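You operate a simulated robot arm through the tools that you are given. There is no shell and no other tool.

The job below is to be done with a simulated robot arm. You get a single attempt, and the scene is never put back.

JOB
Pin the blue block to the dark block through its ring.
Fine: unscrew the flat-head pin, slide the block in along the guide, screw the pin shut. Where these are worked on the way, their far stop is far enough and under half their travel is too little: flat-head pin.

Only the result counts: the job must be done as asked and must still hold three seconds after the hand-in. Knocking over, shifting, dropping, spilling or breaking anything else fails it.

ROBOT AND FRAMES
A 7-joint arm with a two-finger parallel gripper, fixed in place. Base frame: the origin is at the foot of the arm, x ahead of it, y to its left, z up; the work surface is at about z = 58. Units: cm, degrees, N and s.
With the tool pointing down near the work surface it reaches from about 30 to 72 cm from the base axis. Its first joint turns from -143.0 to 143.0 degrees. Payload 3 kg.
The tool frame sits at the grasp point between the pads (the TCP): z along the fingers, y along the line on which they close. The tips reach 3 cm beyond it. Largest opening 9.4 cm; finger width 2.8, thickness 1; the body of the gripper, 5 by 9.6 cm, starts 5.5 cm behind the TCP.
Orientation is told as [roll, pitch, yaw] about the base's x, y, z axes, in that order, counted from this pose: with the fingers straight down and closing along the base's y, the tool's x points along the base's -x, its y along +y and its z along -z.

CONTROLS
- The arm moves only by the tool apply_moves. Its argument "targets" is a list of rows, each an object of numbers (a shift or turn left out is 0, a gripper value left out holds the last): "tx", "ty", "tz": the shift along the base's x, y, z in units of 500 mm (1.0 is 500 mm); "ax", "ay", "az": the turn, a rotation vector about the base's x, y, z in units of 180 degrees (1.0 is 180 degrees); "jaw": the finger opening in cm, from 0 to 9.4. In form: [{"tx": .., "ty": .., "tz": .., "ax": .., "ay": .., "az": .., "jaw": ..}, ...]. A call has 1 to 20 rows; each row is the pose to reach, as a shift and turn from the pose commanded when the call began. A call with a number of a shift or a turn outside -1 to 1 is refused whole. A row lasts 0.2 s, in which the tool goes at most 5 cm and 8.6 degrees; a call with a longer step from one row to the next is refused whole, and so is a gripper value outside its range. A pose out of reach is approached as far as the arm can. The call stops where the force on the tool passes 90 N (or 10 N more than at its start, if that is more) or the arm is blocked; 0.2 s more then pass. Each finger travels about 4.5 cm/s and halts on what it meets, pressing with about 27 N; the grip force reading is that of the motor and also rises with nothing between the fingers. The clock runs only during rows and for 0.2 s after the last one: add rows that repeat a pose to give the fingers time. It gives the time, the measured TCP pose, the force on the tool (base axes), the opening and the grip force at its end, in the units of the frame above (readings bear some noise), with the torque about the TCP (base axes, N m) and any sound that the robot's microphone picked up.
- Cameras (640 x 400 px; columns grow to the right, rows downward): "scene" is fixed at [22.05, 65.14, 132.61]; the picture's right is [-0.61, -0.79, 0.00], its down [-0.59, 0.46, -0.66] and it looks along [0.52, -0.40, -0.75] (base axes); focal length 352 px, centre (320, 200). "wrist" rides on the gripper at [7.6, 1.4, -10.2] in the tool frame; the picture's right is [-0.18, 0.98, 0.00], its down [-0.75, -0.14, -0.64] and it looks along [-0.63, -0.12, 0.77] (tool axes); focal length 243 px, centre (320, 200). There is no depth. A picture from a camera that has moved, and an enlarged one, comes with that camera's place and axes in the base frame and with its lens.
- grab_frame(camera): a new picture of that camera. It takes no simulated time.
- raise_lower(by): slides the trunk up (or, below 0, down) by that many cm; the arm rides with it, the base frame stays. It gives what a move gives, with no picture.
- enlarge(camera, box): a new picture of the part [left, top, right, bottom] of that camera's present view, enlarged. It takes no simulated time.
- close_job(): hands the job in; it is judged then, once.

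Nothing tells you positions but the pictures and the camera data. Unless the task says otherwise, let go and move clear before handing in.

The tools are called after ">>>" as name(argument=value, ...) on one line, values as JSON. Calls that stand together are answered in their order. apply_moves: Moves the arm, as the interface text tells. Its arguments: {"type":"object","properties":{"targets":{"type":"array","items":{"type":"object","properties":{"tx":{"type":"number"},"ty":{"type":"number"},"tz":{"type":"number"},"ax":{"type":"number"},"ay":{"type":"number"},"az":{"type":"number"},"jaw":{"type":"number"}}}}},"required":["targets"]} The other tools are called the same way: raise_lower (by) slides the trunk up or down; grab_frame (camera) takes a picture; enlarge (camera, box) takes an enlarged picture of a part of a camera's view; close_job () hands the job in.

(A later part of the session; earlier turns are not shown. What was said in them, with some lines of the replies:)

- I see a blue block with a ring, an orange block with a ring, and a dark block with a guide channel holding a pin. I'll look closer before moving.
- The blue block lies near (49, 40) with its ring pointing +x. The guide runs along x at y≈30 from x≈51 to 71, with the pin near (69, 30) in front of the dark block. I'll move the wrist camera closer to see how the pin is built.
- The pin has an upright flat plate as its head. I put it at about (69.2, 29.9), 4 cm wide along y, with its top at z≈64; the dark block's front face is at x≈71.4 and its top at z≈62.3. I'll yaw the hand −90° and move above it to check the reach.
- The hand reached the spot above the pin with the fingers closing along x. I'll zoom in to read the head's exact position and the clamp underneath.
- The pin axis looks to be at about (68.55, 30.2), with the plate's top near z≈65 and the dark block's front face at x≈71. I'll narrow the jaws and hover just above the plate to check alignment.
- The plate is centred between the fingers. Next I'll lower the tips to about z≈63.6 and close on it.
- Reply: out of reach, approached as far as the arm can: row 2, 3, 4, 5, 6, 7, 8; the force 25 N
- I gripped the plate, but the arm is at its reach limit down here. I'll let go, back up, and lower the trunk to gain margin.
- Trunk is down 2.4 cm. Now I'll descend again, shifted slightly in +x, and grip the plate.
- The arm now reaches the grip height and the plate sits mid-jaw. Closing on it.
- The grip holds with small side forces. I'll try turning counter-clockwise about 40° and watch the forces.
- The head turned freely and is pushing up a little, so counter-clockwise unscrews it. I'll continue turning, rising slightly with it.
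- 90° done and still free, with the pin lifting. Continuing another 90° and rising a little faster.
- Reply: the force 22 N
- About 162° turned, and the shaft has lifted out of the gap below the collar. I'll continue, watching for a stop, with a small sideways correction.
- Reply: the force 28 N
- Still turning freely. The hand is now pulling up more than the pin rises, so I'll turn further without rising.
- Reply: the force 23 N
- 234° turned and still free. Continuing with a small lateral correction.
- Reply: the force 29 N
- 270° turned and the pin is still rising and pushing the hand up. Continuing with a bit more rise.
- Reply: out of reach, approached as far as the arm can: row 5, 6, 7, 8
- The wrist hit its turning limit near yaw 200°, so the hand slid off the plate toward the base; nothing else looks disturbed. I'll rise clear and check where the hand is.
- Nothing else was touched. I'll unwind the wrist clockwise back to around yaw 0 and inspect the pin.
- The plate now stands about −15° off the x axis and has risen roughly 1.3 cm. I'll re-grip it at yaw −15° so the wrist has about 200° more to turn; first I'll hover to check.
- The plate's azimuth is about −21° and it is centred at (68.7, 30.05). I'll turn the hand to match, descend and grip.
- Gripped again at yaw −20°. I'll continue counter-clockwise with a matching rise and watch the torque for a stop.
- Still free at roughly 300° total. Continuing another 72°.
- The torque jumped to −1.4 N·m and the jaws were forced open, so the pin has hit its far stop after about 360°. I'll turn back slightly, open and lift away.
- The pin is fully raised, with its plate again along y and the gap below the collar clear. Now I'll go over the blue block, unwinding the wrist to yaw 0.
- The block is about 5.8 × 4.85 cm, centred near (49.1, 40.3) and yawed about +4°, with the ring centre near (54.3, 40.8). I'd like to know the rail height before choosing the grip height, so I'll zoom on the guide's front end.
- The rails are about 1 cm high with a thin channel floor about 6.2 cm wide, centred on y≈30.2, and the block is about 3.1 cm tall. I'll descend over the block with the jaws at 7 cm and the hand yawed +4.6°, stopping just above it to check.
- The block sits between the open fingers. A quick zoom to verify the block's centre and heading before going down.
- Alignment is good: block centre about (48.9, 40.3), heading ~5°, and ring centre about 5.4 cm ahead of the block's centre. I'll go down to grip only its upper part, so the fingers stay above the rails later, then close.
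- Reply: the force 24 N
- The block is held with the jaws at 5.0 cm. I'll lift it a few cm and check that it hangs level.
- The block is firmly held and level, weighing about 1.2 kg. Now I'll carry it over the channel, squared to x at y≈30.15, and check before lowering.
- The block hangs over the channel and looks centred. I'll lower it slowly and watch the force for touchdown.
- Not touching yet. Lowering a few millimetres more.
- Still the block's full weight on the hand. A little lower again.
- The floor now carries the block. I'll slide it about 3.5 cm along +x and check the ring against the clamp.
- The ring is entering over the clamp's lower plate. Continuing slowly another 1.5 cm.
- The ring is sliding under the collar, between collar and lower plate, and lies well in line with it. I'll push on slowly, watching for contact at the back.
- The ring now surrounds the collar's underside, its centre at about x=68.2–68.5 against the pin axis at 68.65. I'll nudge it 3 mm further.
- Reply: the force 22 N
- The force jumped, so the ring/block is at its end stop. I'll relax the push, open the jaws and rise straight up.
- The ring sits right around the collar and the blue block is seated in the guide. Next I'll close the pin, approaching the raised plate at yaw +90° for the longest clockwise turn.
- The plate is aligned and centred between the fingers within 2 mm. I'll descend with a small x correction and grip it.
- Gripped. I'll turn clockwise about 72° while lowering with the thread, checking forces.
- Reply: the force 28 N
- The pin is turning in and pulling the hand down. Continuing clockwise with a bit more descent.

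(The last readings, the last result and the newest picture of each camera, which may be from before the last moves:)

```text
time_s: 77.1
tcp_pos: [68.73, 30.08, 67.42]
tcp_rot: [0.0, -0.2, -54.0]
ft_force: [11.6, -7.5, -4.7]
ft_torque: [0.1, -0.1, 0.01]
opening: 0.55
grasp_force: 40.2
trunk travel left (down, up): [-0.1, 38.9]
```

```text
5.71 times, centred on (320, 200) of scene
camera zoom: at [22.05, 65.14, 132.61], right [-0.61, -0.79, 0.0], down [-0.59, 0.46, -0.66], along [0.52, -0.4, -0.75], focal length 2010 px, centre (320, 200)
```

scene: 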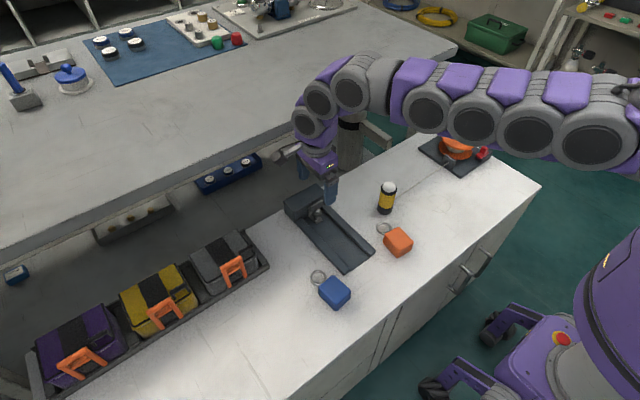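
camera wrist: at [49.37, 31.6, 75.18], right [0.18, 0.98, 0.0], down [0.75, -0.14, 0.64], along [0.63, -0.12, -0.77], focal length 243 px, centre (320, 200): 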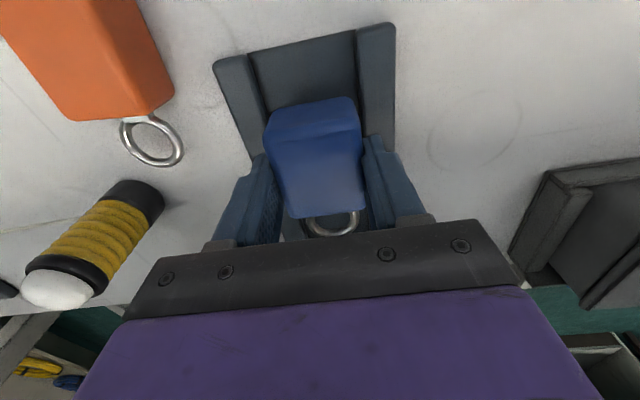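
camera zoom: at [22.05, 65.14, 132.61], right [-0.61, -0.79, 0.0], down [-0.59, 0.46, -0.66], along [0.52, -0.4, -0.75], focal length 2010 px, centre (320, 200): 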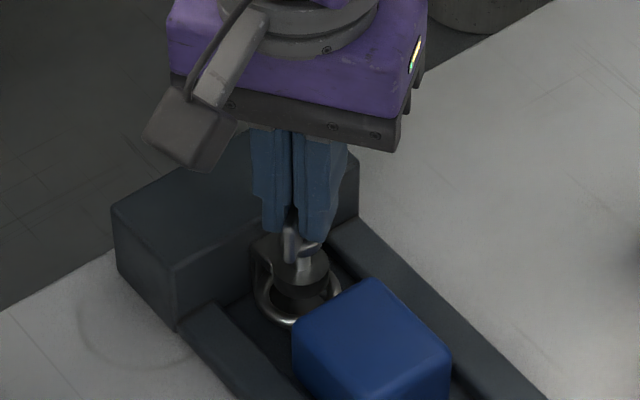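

144° in. Turning the last 36° to yaw −90°, the proven limit on this side.

>>> apply_moves(targets=[{"az": -0.04, "tz": -0.001}, {"az": -0.08, "tz": -0.002}, {"az": -0.12, "tz": -0.003}, {"az": -0.16, "tz": -0.004}, {"az": -0.2, "tz": -0.005}, {"az": -0.2, "tz": -0.005}])

>>> enlarge(camera="scene", box=[280, 165, 360, 235])

>>> enlarge(camera="wrist", box=[220, 60, 420, 240])

```text
time_s: 78.5
tcp_pos: [68.71, 29.93, 67.36]
tcp_rot: [0.0, -0.2, -90.1]
ft_force: [-0.5, -11.5, -0.3]
ft_torque: [-0.21, -0.02, 0.03]
opening: 0.54
grasp_force: 40.0
trunk travel left (down, up): [-0.1, 38.9]
```

```text
5.71 times, centred on (320, 200) of scene
camera zoom: at [22.05, 65.14, 132.61], right [-0.61, -0.79, 0.0], down [-0.59, 0.46, -0.66], along [0.52, -0.4, -0.75], focal length 2010 px, centre (320, 200)
```

zoom: 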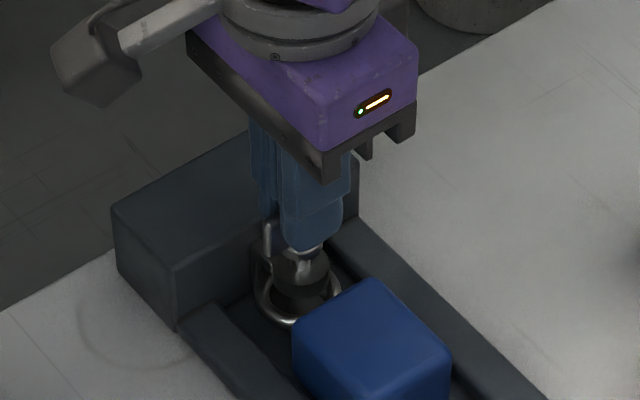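

```text
2.22 times, centred on (320, 150) of wrist
camera zoom: at [70.02, 37.67, 77.6], right [0.98, -0.19, 0.0], down [-0.14, -0.75, 0.64], along [-0.12, -0.63, -0.77], focal length 539 px, centre (320, 311)
```

zoom: 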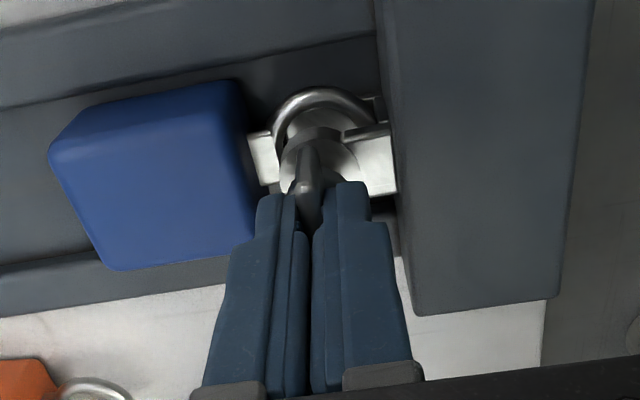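

Half of the closing turn is done. I'll release, rise, turn the hand back to yaw +90°, and re-grip.

>>> apply_moves(targets=[{"jaw": 2.0}, {"jaw": 3.2}, {"jaw": 3.2}, {"tz": 0.04}, {"tz": 0.08}, {"tz": 0.1}, {"tz": 0.1, "az": 0.045}, {"tz": 0.1, "az": 0.09}, {"tz": 0.1, "az": 0.135}, {"tz": 0.1, "az": 0.18}, {"tz": 0.1, "az": 0.225}, {"tz": 0.1, "az": 0.27}, {"tz": 0.1, "az": 0.315}, {"tz": 0.1, "az": 0.36}, {"tz": 0.1, "az": 0.405}, {"tz": 0.1, "az": 0.45}, {"tz": 0.1, "az": 0.495}, {"tz": 0.1, "az": 0.54}, {"tz": 0.1, "az": 0.585}, {"tz": 0.1, "az": 0.6}])

>>> apply_moves(targets=[{"az": 0.045}, {"az": 0.09}, {"az": 0.135}, {"az": 0.18}, {"az": 0.225}, {"az": 0.27}, {"az": 0.315}, {"az": 0.36}, {"az": 0.4}, {"az": 0.4}])

>>> enlarge(camera="wrist", box=[220, 60, 420, 240])

>>> enlarge(camera="scene", box=[280, 165, 360, 235])

```text
time_s: 82.7
tcp_pos: [68.74, 29.96, 72.3]
tcp_rot: [0.0, 0.1, 18.0]
ft_force: [-0.4, -0.3, 0.5]
ft_torque: [-0.01, 0.03, 0.03]
opening: 3.16
grasp_force: 0.0
trunk travel left (down, up): [-0.1, 38.9]
```

```text
time_s: 84.9
tcp_pos: [68.71, 30.12, 72.29]
tcp_rot: [0.2, 0.1, 90.1]
ft_force: [-0.7, -0.8, 0.5]
ft_torque: [-0.03, 0.0, 0.01]
opening: 3.2
grasp_force: 0.0
trunk travel left (down, up): [-0.1, 38.9]
```

```text
2.22 times, centred on (320, 150) of wrist
camera zoom: at [67.15, 22.52, 82.66], right [-0.98, 0.18, 0.0], down [0.14, 0.75, 0.64], along [0.12, 0.63, -0.77], focal length 539 px, centre (320, 311)
```

zoom: 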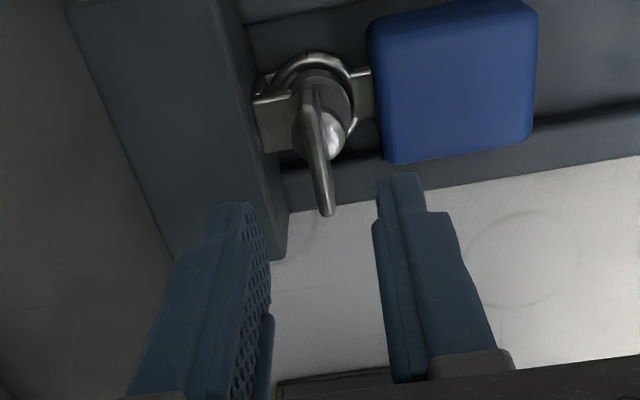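

```text
5.71 times, centred on (320, 200) of scene
camera zoom: at [22.05, 65.14, 132.61], right [-0.61, -0.79, 0.0], down [-0.59, 0.46, -0.66], along [0.52, -0.4, -0.75], focal length 2010 px, centre (320, 200)
```

zoom: 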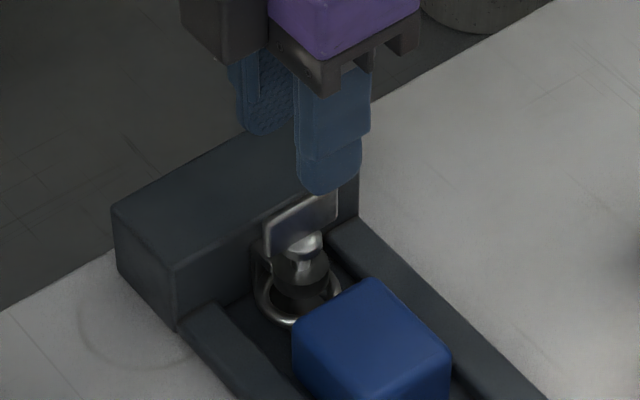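

The plate is lower by about half its travel. Descending again to re-grip.

>>> apply_moves(targets=[{"tx": -0.001, "tz": -0.03}, {"tx": -0.001, "tz": -0.06}, {"tx": -0.001, "tz": -0.085}, {"tx": -0.001, "tz": -0.1}, {"tx": -0.001, "tz": -0.1}, {"tx": -0.001, "tz": -0.1, "jaw": 1.5}, {"tx": -0.001, "tz": -0.1, "jaw": 0}, {"tx": -0.001, "tz": -0.1, "jaw": 0}, {"tx": -0.001, "tz": -0.1, "jaw": 0}])

>>> enlarge(camera="wrist", box=[220, 60, 420, 240])

```text
time_s: 86.9
tcp_pos: [68.81, 30.05, 67.29]
tcp_rot: [0.2, 0.0, 90.0]
ft_force: [-5.0, -1.2, 1.5]
ft_torque: [-0.06, 0.02, -0.01]
opening: 0.53
grasp_force: 40.0
trunk travel left (down, up): [-0.1, 38.9]
```

```text
2.22 times, centred on (320, 150) of wrist
camera zoom: at [67.18, 22.41, 77.64], right [-0.98, 0.18, 0.0], down [0.14, 0.75, 0.64], along [0.12, 0.63, -0.77], focal length 539 px, centre (320, 311)
```

zoom: 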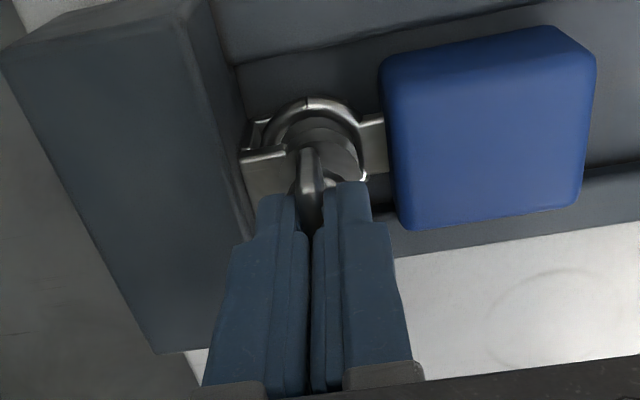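

Re-gripped at yaw +90°. I'll turn clockwise 90° with a matching descent.

>>> apply_moves(targets=[{"az": -0.04, "tz": -0.0008}, {"az": -0.08, "tz": -0.0018}, {"az": -0.12, "tz": -0.0028}, {"az": -0.16, "tz": -0.0038}, {"az": -0.2, "tz": -0.0048}, {"az": -0.24, "tz": -0.0058}, {"az": -0.28, "tz": -0.0068}, {"az": -0.32, "tz": -0.0078}, {"az": -0.36, "tz": -0.0088}, {"az": -0.4, "tz": -0.0098}, {"az": -0.44, "tz": -0.0108}, {"az": -0.48, "tz": -0.0118}, {"az": -0.5, "tz": -0.012}, {"az": -0.5, "tz": -0.012}])

>>> enlarge(camera="scene", box=[280, 165, 360, 235])

>>> enlarge(camera="wrist", box=[220, 60, 420, 240])

```text
time_s: 89.9
tcp_pos: [68.72, 30.06, 66.8]
tcp_rot: [0.0, -0.1, -0.2]
ft_force: [-5.1, -6.6, -1.5]
ft_torque: [-0.15, -0.46, 0.01]
opening: 0.52
grasp_force: 40.0
trunk travel left (down, up): [-0.1, 38.9]
```

```text
5.71 times, centred on (320, 200) of scene
camera zoom: at [22.05, 65.14, 132.61], right [-0.61, -0.79, 0.0], down [-0.59, 0.46, -0.66], along [0.52, -0.4, -0.75], focal length 2010 px, centre (320, 200)
```

zoom: 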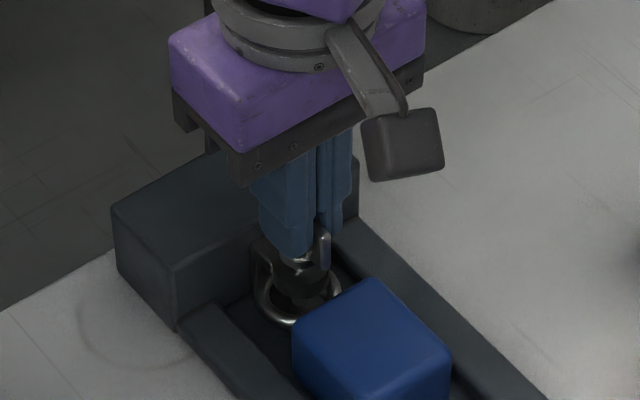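

```text
2.22 times, centred on (320, 150) of wrist
camera zoom: at [60.92, 31.49, 77.09], right [0.19, 0.98, 0.0], down [0.75, -0.14, 0.64], along [0.63, -0.12, -0.77], focal length 539 px, centre (320, 311)
```

zoom: 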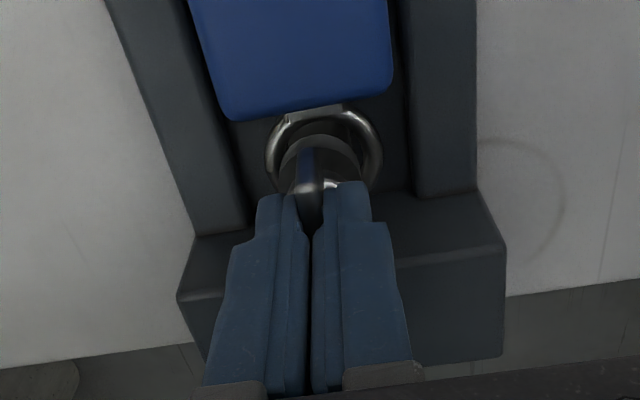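

270° in, moving freely, and the block has stayed put. Continuing to yaw −90° and watching for the closing stop.

>>> apply_moves(targets=[{"az": -0.04, "tz": -0.0008}, {"az": -0.08, "tz": -0.0018}, {"az": -0.12, "tz": -0.0028}, {"az": -0.16, "tz": -0.0038}, {"az": -0.2, "tz": -0.0048}, {"az": -0.24, "tz": -0.0056}, {"az": -0.28, "tz": -0.0064}, {"az": -0.32, "tz": -0.0072}, {"az": -0.36, "tz": -0.008}, {"az": -0.4, "tz": -0.0088}, {"az": -0.44, "tz": -0.0096}, {"az": -0.48, "tz": -0.0104}, {"az": -0.5, "tz": -0.0108}, {"az": -0.5, "tz": -0.0108}])

>>> enlarge(camera="scene", box=[280, 165, 360, 235])

>>> enlarge(camera="wrist", box=[220, 60, 420, 240])

```text
time_s: 92.9
tcp_pos: [68.79, 30.12, 66.2]
tcp_rot: [0.1, 0.2, -90.1]
ft_force: [-0.7, -5.0, -0.8]
ft_torque: [-0.91, 0.05, 0.15]
opening: 0.53
grasp_force: 39.7
trunk travel left (down, up): [-0.1, 38.9]
```

```text
5.71 times, centred on (320, 200) of scene
camera zoom: at [22.05, 65.14, 132.61], right [-0.61, -0.79, 0.0], down [-0.59, 0.46, -0.66], along [0.52, -0.4, -0.75], focal length 2010 px, centre (320, 200)
```

zoom: 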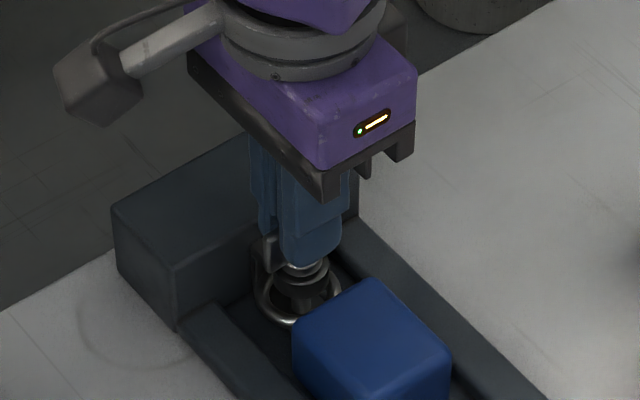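

```text
2.22 times, centred on (320, 150) of wrist
camera zoom: at [70.01, 37.68, 76.55], right [0.98, -0.19, 0.0], down [-0.14, -0.75, 0.64], along [-0.12, -0.63, -0.77], focal length 539 px, centre (320, 311)
```

zoom: 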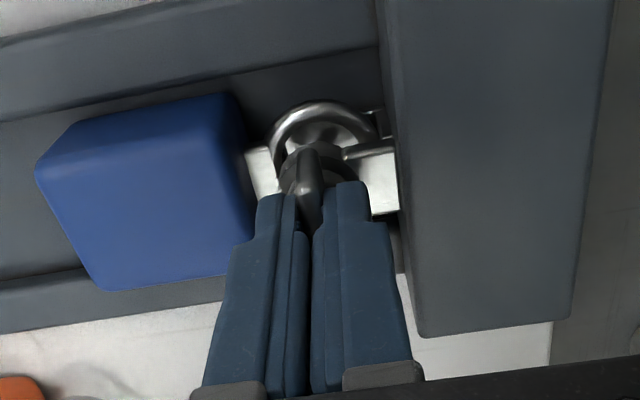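

A full 360° turned back, and the shaft is now down through the ring. I'll test a few degrees further to confirm the closing stop.

>>> apply_moves(targets=[{"az": -0.02}, {"az": -0.04}, {"az": -0.06}, {"az": -0.06}])

>>> enlarge(camera="wrist", box=[220, 60, 420, 240])

```text
time_s: 93.9
tcp_pos: [68.76, 30.11, 66.13]
tcp_rot: [0.1, -0.2, -100.8]
ft_force: [-5.3, 0.0, 5.4]
ft_torque: [-0.48, 0.15, 1.26]
opening: 0.95
grasp_force: 43.9
trunk travel left (down, up): [-0.1, 38.9]
```

```text
2.22 times, centred on (320, 150) of wrist
camera zoom: at [71.38, 37.34, 76.51], right [0.93, -0.36, 0.0], down [-0.28, -0.71, 0.64], along [-0.23, -0.6, -0.77], focal length 539 px, centre (320, 311)
```

zoom: 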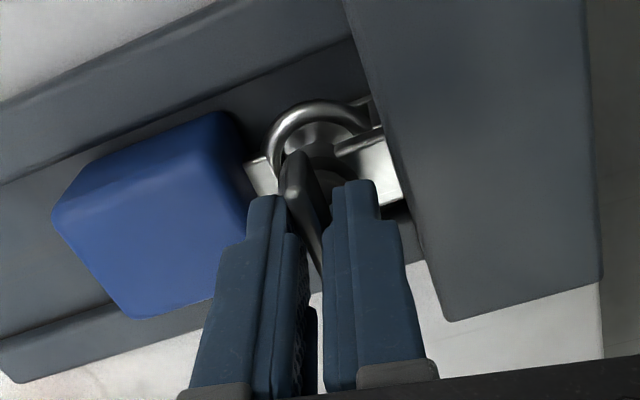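

The torque jumped to 1.26 N·m and the plate resisted, so the pin is fully shut at its stop. I'll open just enough to clear the plate (the dark block is close), then lift away.

>>> apply_moves(targets=[{"az": -0.055, "jaw": 1.6}, {"az": -0.055, "jaw": 1.6}, {"az": -0.055, "jaw": 1.7}, {"az": -0.055, "tz": 0.02}, {"az": -0.055, "tz": 0.05}, {"az": -0.055, "tz": 0.1}, {"az": -0.055, "tz": 0.16}, {"az": -0.055, "tz": 0.22}, {"az": -0.055, "tz": 0.26}, {"az": -0.055, "tz": 0.26}])

>>> enlarge(camera="wrist", box=[240, 40, 400, 170])

>>> enlarge(camera="scene", box=[280, 165, 360, 235])

```text
refused: row 1 steps farther than a row can; nothing moved
```

```text
3.08 times, centred on (320, 105) of wrist
camera zoom: at [71.38, 37.34, 76.51], right [0.93, -0.36, 0.0], down [-0.28, -0.71, 0.64], along [-0.23, -0.6, -0.77], focal length 746 px, centre (320, 492)
```

zoom: 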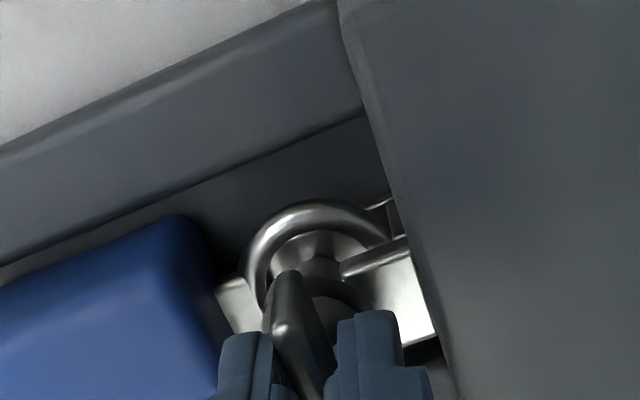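

```text
5.71 times, centred on (320, 200) of scene
camera zoom: at [22.05, 65.14, 132.61], right [-0.61, -0.79, 0.0], down [-0.59, 0.46, -0.66], along [0.52, -0.4, -0.75], focal length 2010 px, centre (320, 200)
```

zoom: 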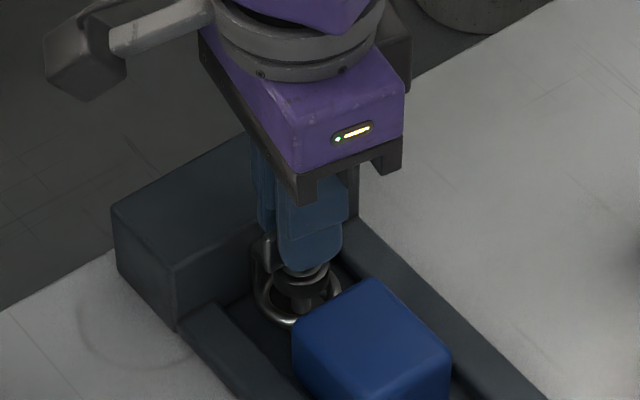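

That call was refused because I carried over a turn offset; nothing moved. Now opening in place with no turn, then lifting.

>>> apply_moves(targets=[{"jaw": 1.6}, {"jaw": 1.6}, {"jaw": 1.7}, {"tz": 0.02}, {"tz": 0.05}, {"tz": 0.1}, {"tz": 0.16}, {"tz": 0.22}, {"tz": 0.26}, {"tz": 0.26}])

>>> enlarge(camera="wrist", box=[240, 40, 400, 170])

>>> enlarge(camera="scene", box=[280, 165, 360, 235])

```text
time_s: 96.1
tcp_pos: [68.62, 29.84, 79.22]
tcp_rot: [0.1, -0.1, -100.8]
ft_force: [-0.3, -0.4, 1.5]
ft_torque: [0.01, 0.03, 0.01]
opening: 1.69
grasp_force: 0.1
trunk travel left (down, up): [-0.1, 38.9]
```

```text
3.08 times, centred on (320, 105) of wrist
camera zoom: at [71.27, 37.07, 89.54], right [0.93, -0.36, 0.0], down [-0.28, -0.71, 0.64], along [-0.23, -0.6, -0.77], focal length 746 px, centre (320, 492)
```

zoom: 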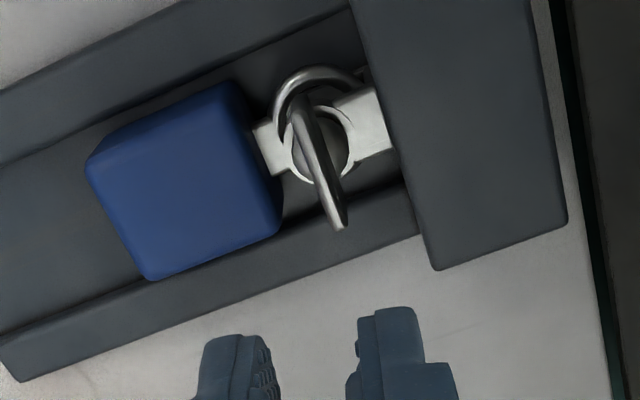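

```text
5.71 times, centred on (320, 200) of scene
camera zoom: at [22.05, 65.14, 132.61], right [-0.61, -0.79, 0.0], down [-0.59, 0.46, -0.66], along [0.52, -0.4, -0.75], focal length 2010 px, centre (320, 200)
```

zoom: 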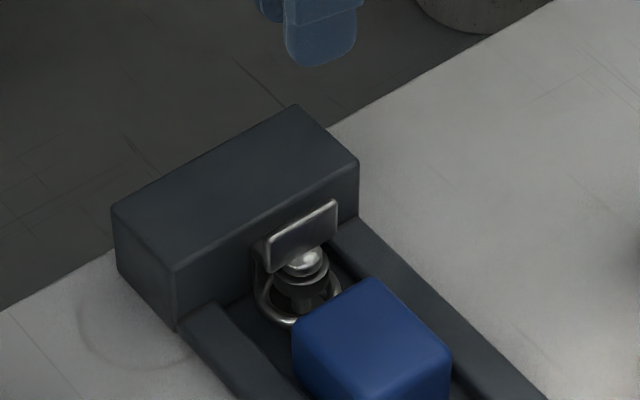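

The plate is back at its original closed height and angle, with the shaft through the ring. I'll back the hand away and check the whole scene.

>>> apply_moves(targets=[{"tz": 0.06, "jaw": 4.0}, {"tz": 0.12}, {"tz": 0.18, "tx": -0.05}, {"tz": 0.2, "tx": -0.12}, {"tz": 0.2, "tx": -0.2}, {"tz": 0.2, "tx": -0.28}, {"tz": 0.2, "tx": -0.34}, {"tz": 0.2, "tx": -0.4}, {"tz": 0.2, "tx": -0.4}])

>>> grab_frame(camera="scene")

>>> enlarge(camera="scene", box=[270, 170, 420, 280])

>>> enlarge(camera="scene", box=[295, 190, 345, 230])

```text
time_s: 98.1
tcp_pos: [48.73, 29.92, 89.41]
tcp_rot: [0.1, -0.1, -100.9]
ft_force: [0.9, 0.2, -0.7]
ft_torque: [0.02, 0.02, 0.02]
opening: 4.01
grasp_force: 0.1
trunk travel left (down, up): [-0.1, 38.9]
```

```text
taken
```

scene: 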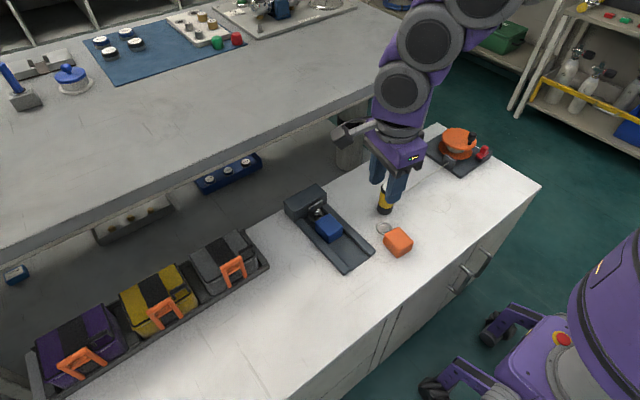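

```text
3.64 times, centred on (345, 225) of scene
camera zoom: at [22.05, 65.14, 132.61], right [-0.61, -0.79, 0.0], down [-0.59, 0.46, -0.66], along [0.52, -0.4, -0.75], focal length 1279 px, centre (229, 109)
```

zoom: 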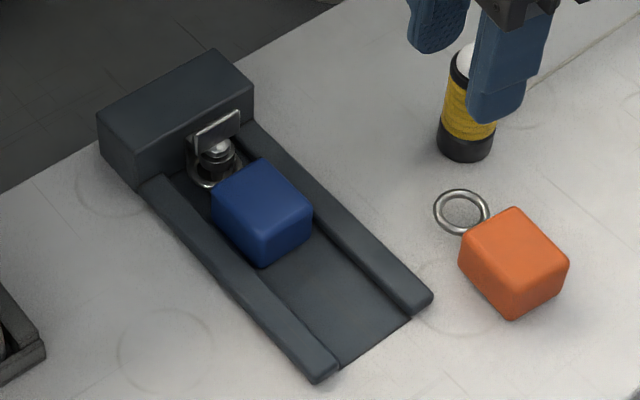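

```text
10.00 times, centred on (320, 210) of scene
camera zoom: at [22.05, 65.14, 132.61], right [-0.61, -0.79, 0.0], down [-0.59, 0.46, -0.66], along [0.52, -0.4, -0.75], focal length 3517 px, centre (320, 100)
```

zoom: 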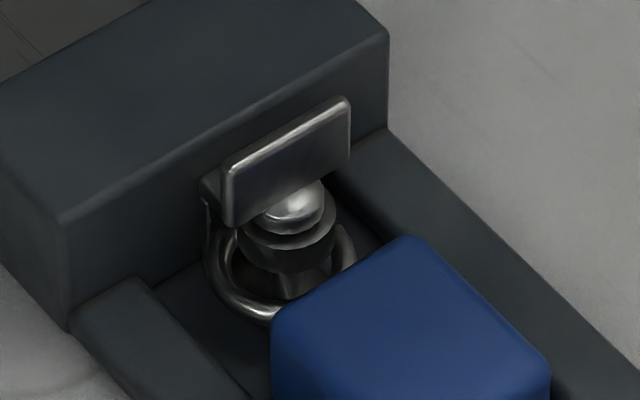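

The blue block is seated in the guide, the pin shaft passes through its ring, and the plate is back at its closed position. The orange block, bottle and cases are untouched and the hand is clear, so I'm handing in.

>>> close_job()

```text
The job is handed in.
```

The blue block is pinned to the dark block through its ring, and I've handed the job in. The hand-in gave no verdict, so this rests on the pictures and force readings.

- **Unscrewing:** I turned the flat-head pin about 360° counter-clockwise until it hit its far stop. The wrist reached its turning limit partway, so the hand slipped off the pin once. I re-gripped and finished the turn.
- **Sliding in:** I set the blue block in the guide and pushed it forward until it met the end stop. In the pictures the ring was centred around the pin's collar.
- **Screwing shut:** I turned the pin about 360° clockwise, re-gripping once, until the torque rose sharply at the closing stop. The last picture shows the shaft inside the ring and the pin head back at its original height and angle.

In the final pictures the orange block, bottle and cases look unmoved. I let go and moved the hand clear before handing in. The trunk is still 2.4 cm lower than at the start; I had lowered it so the arm could reach the pin.
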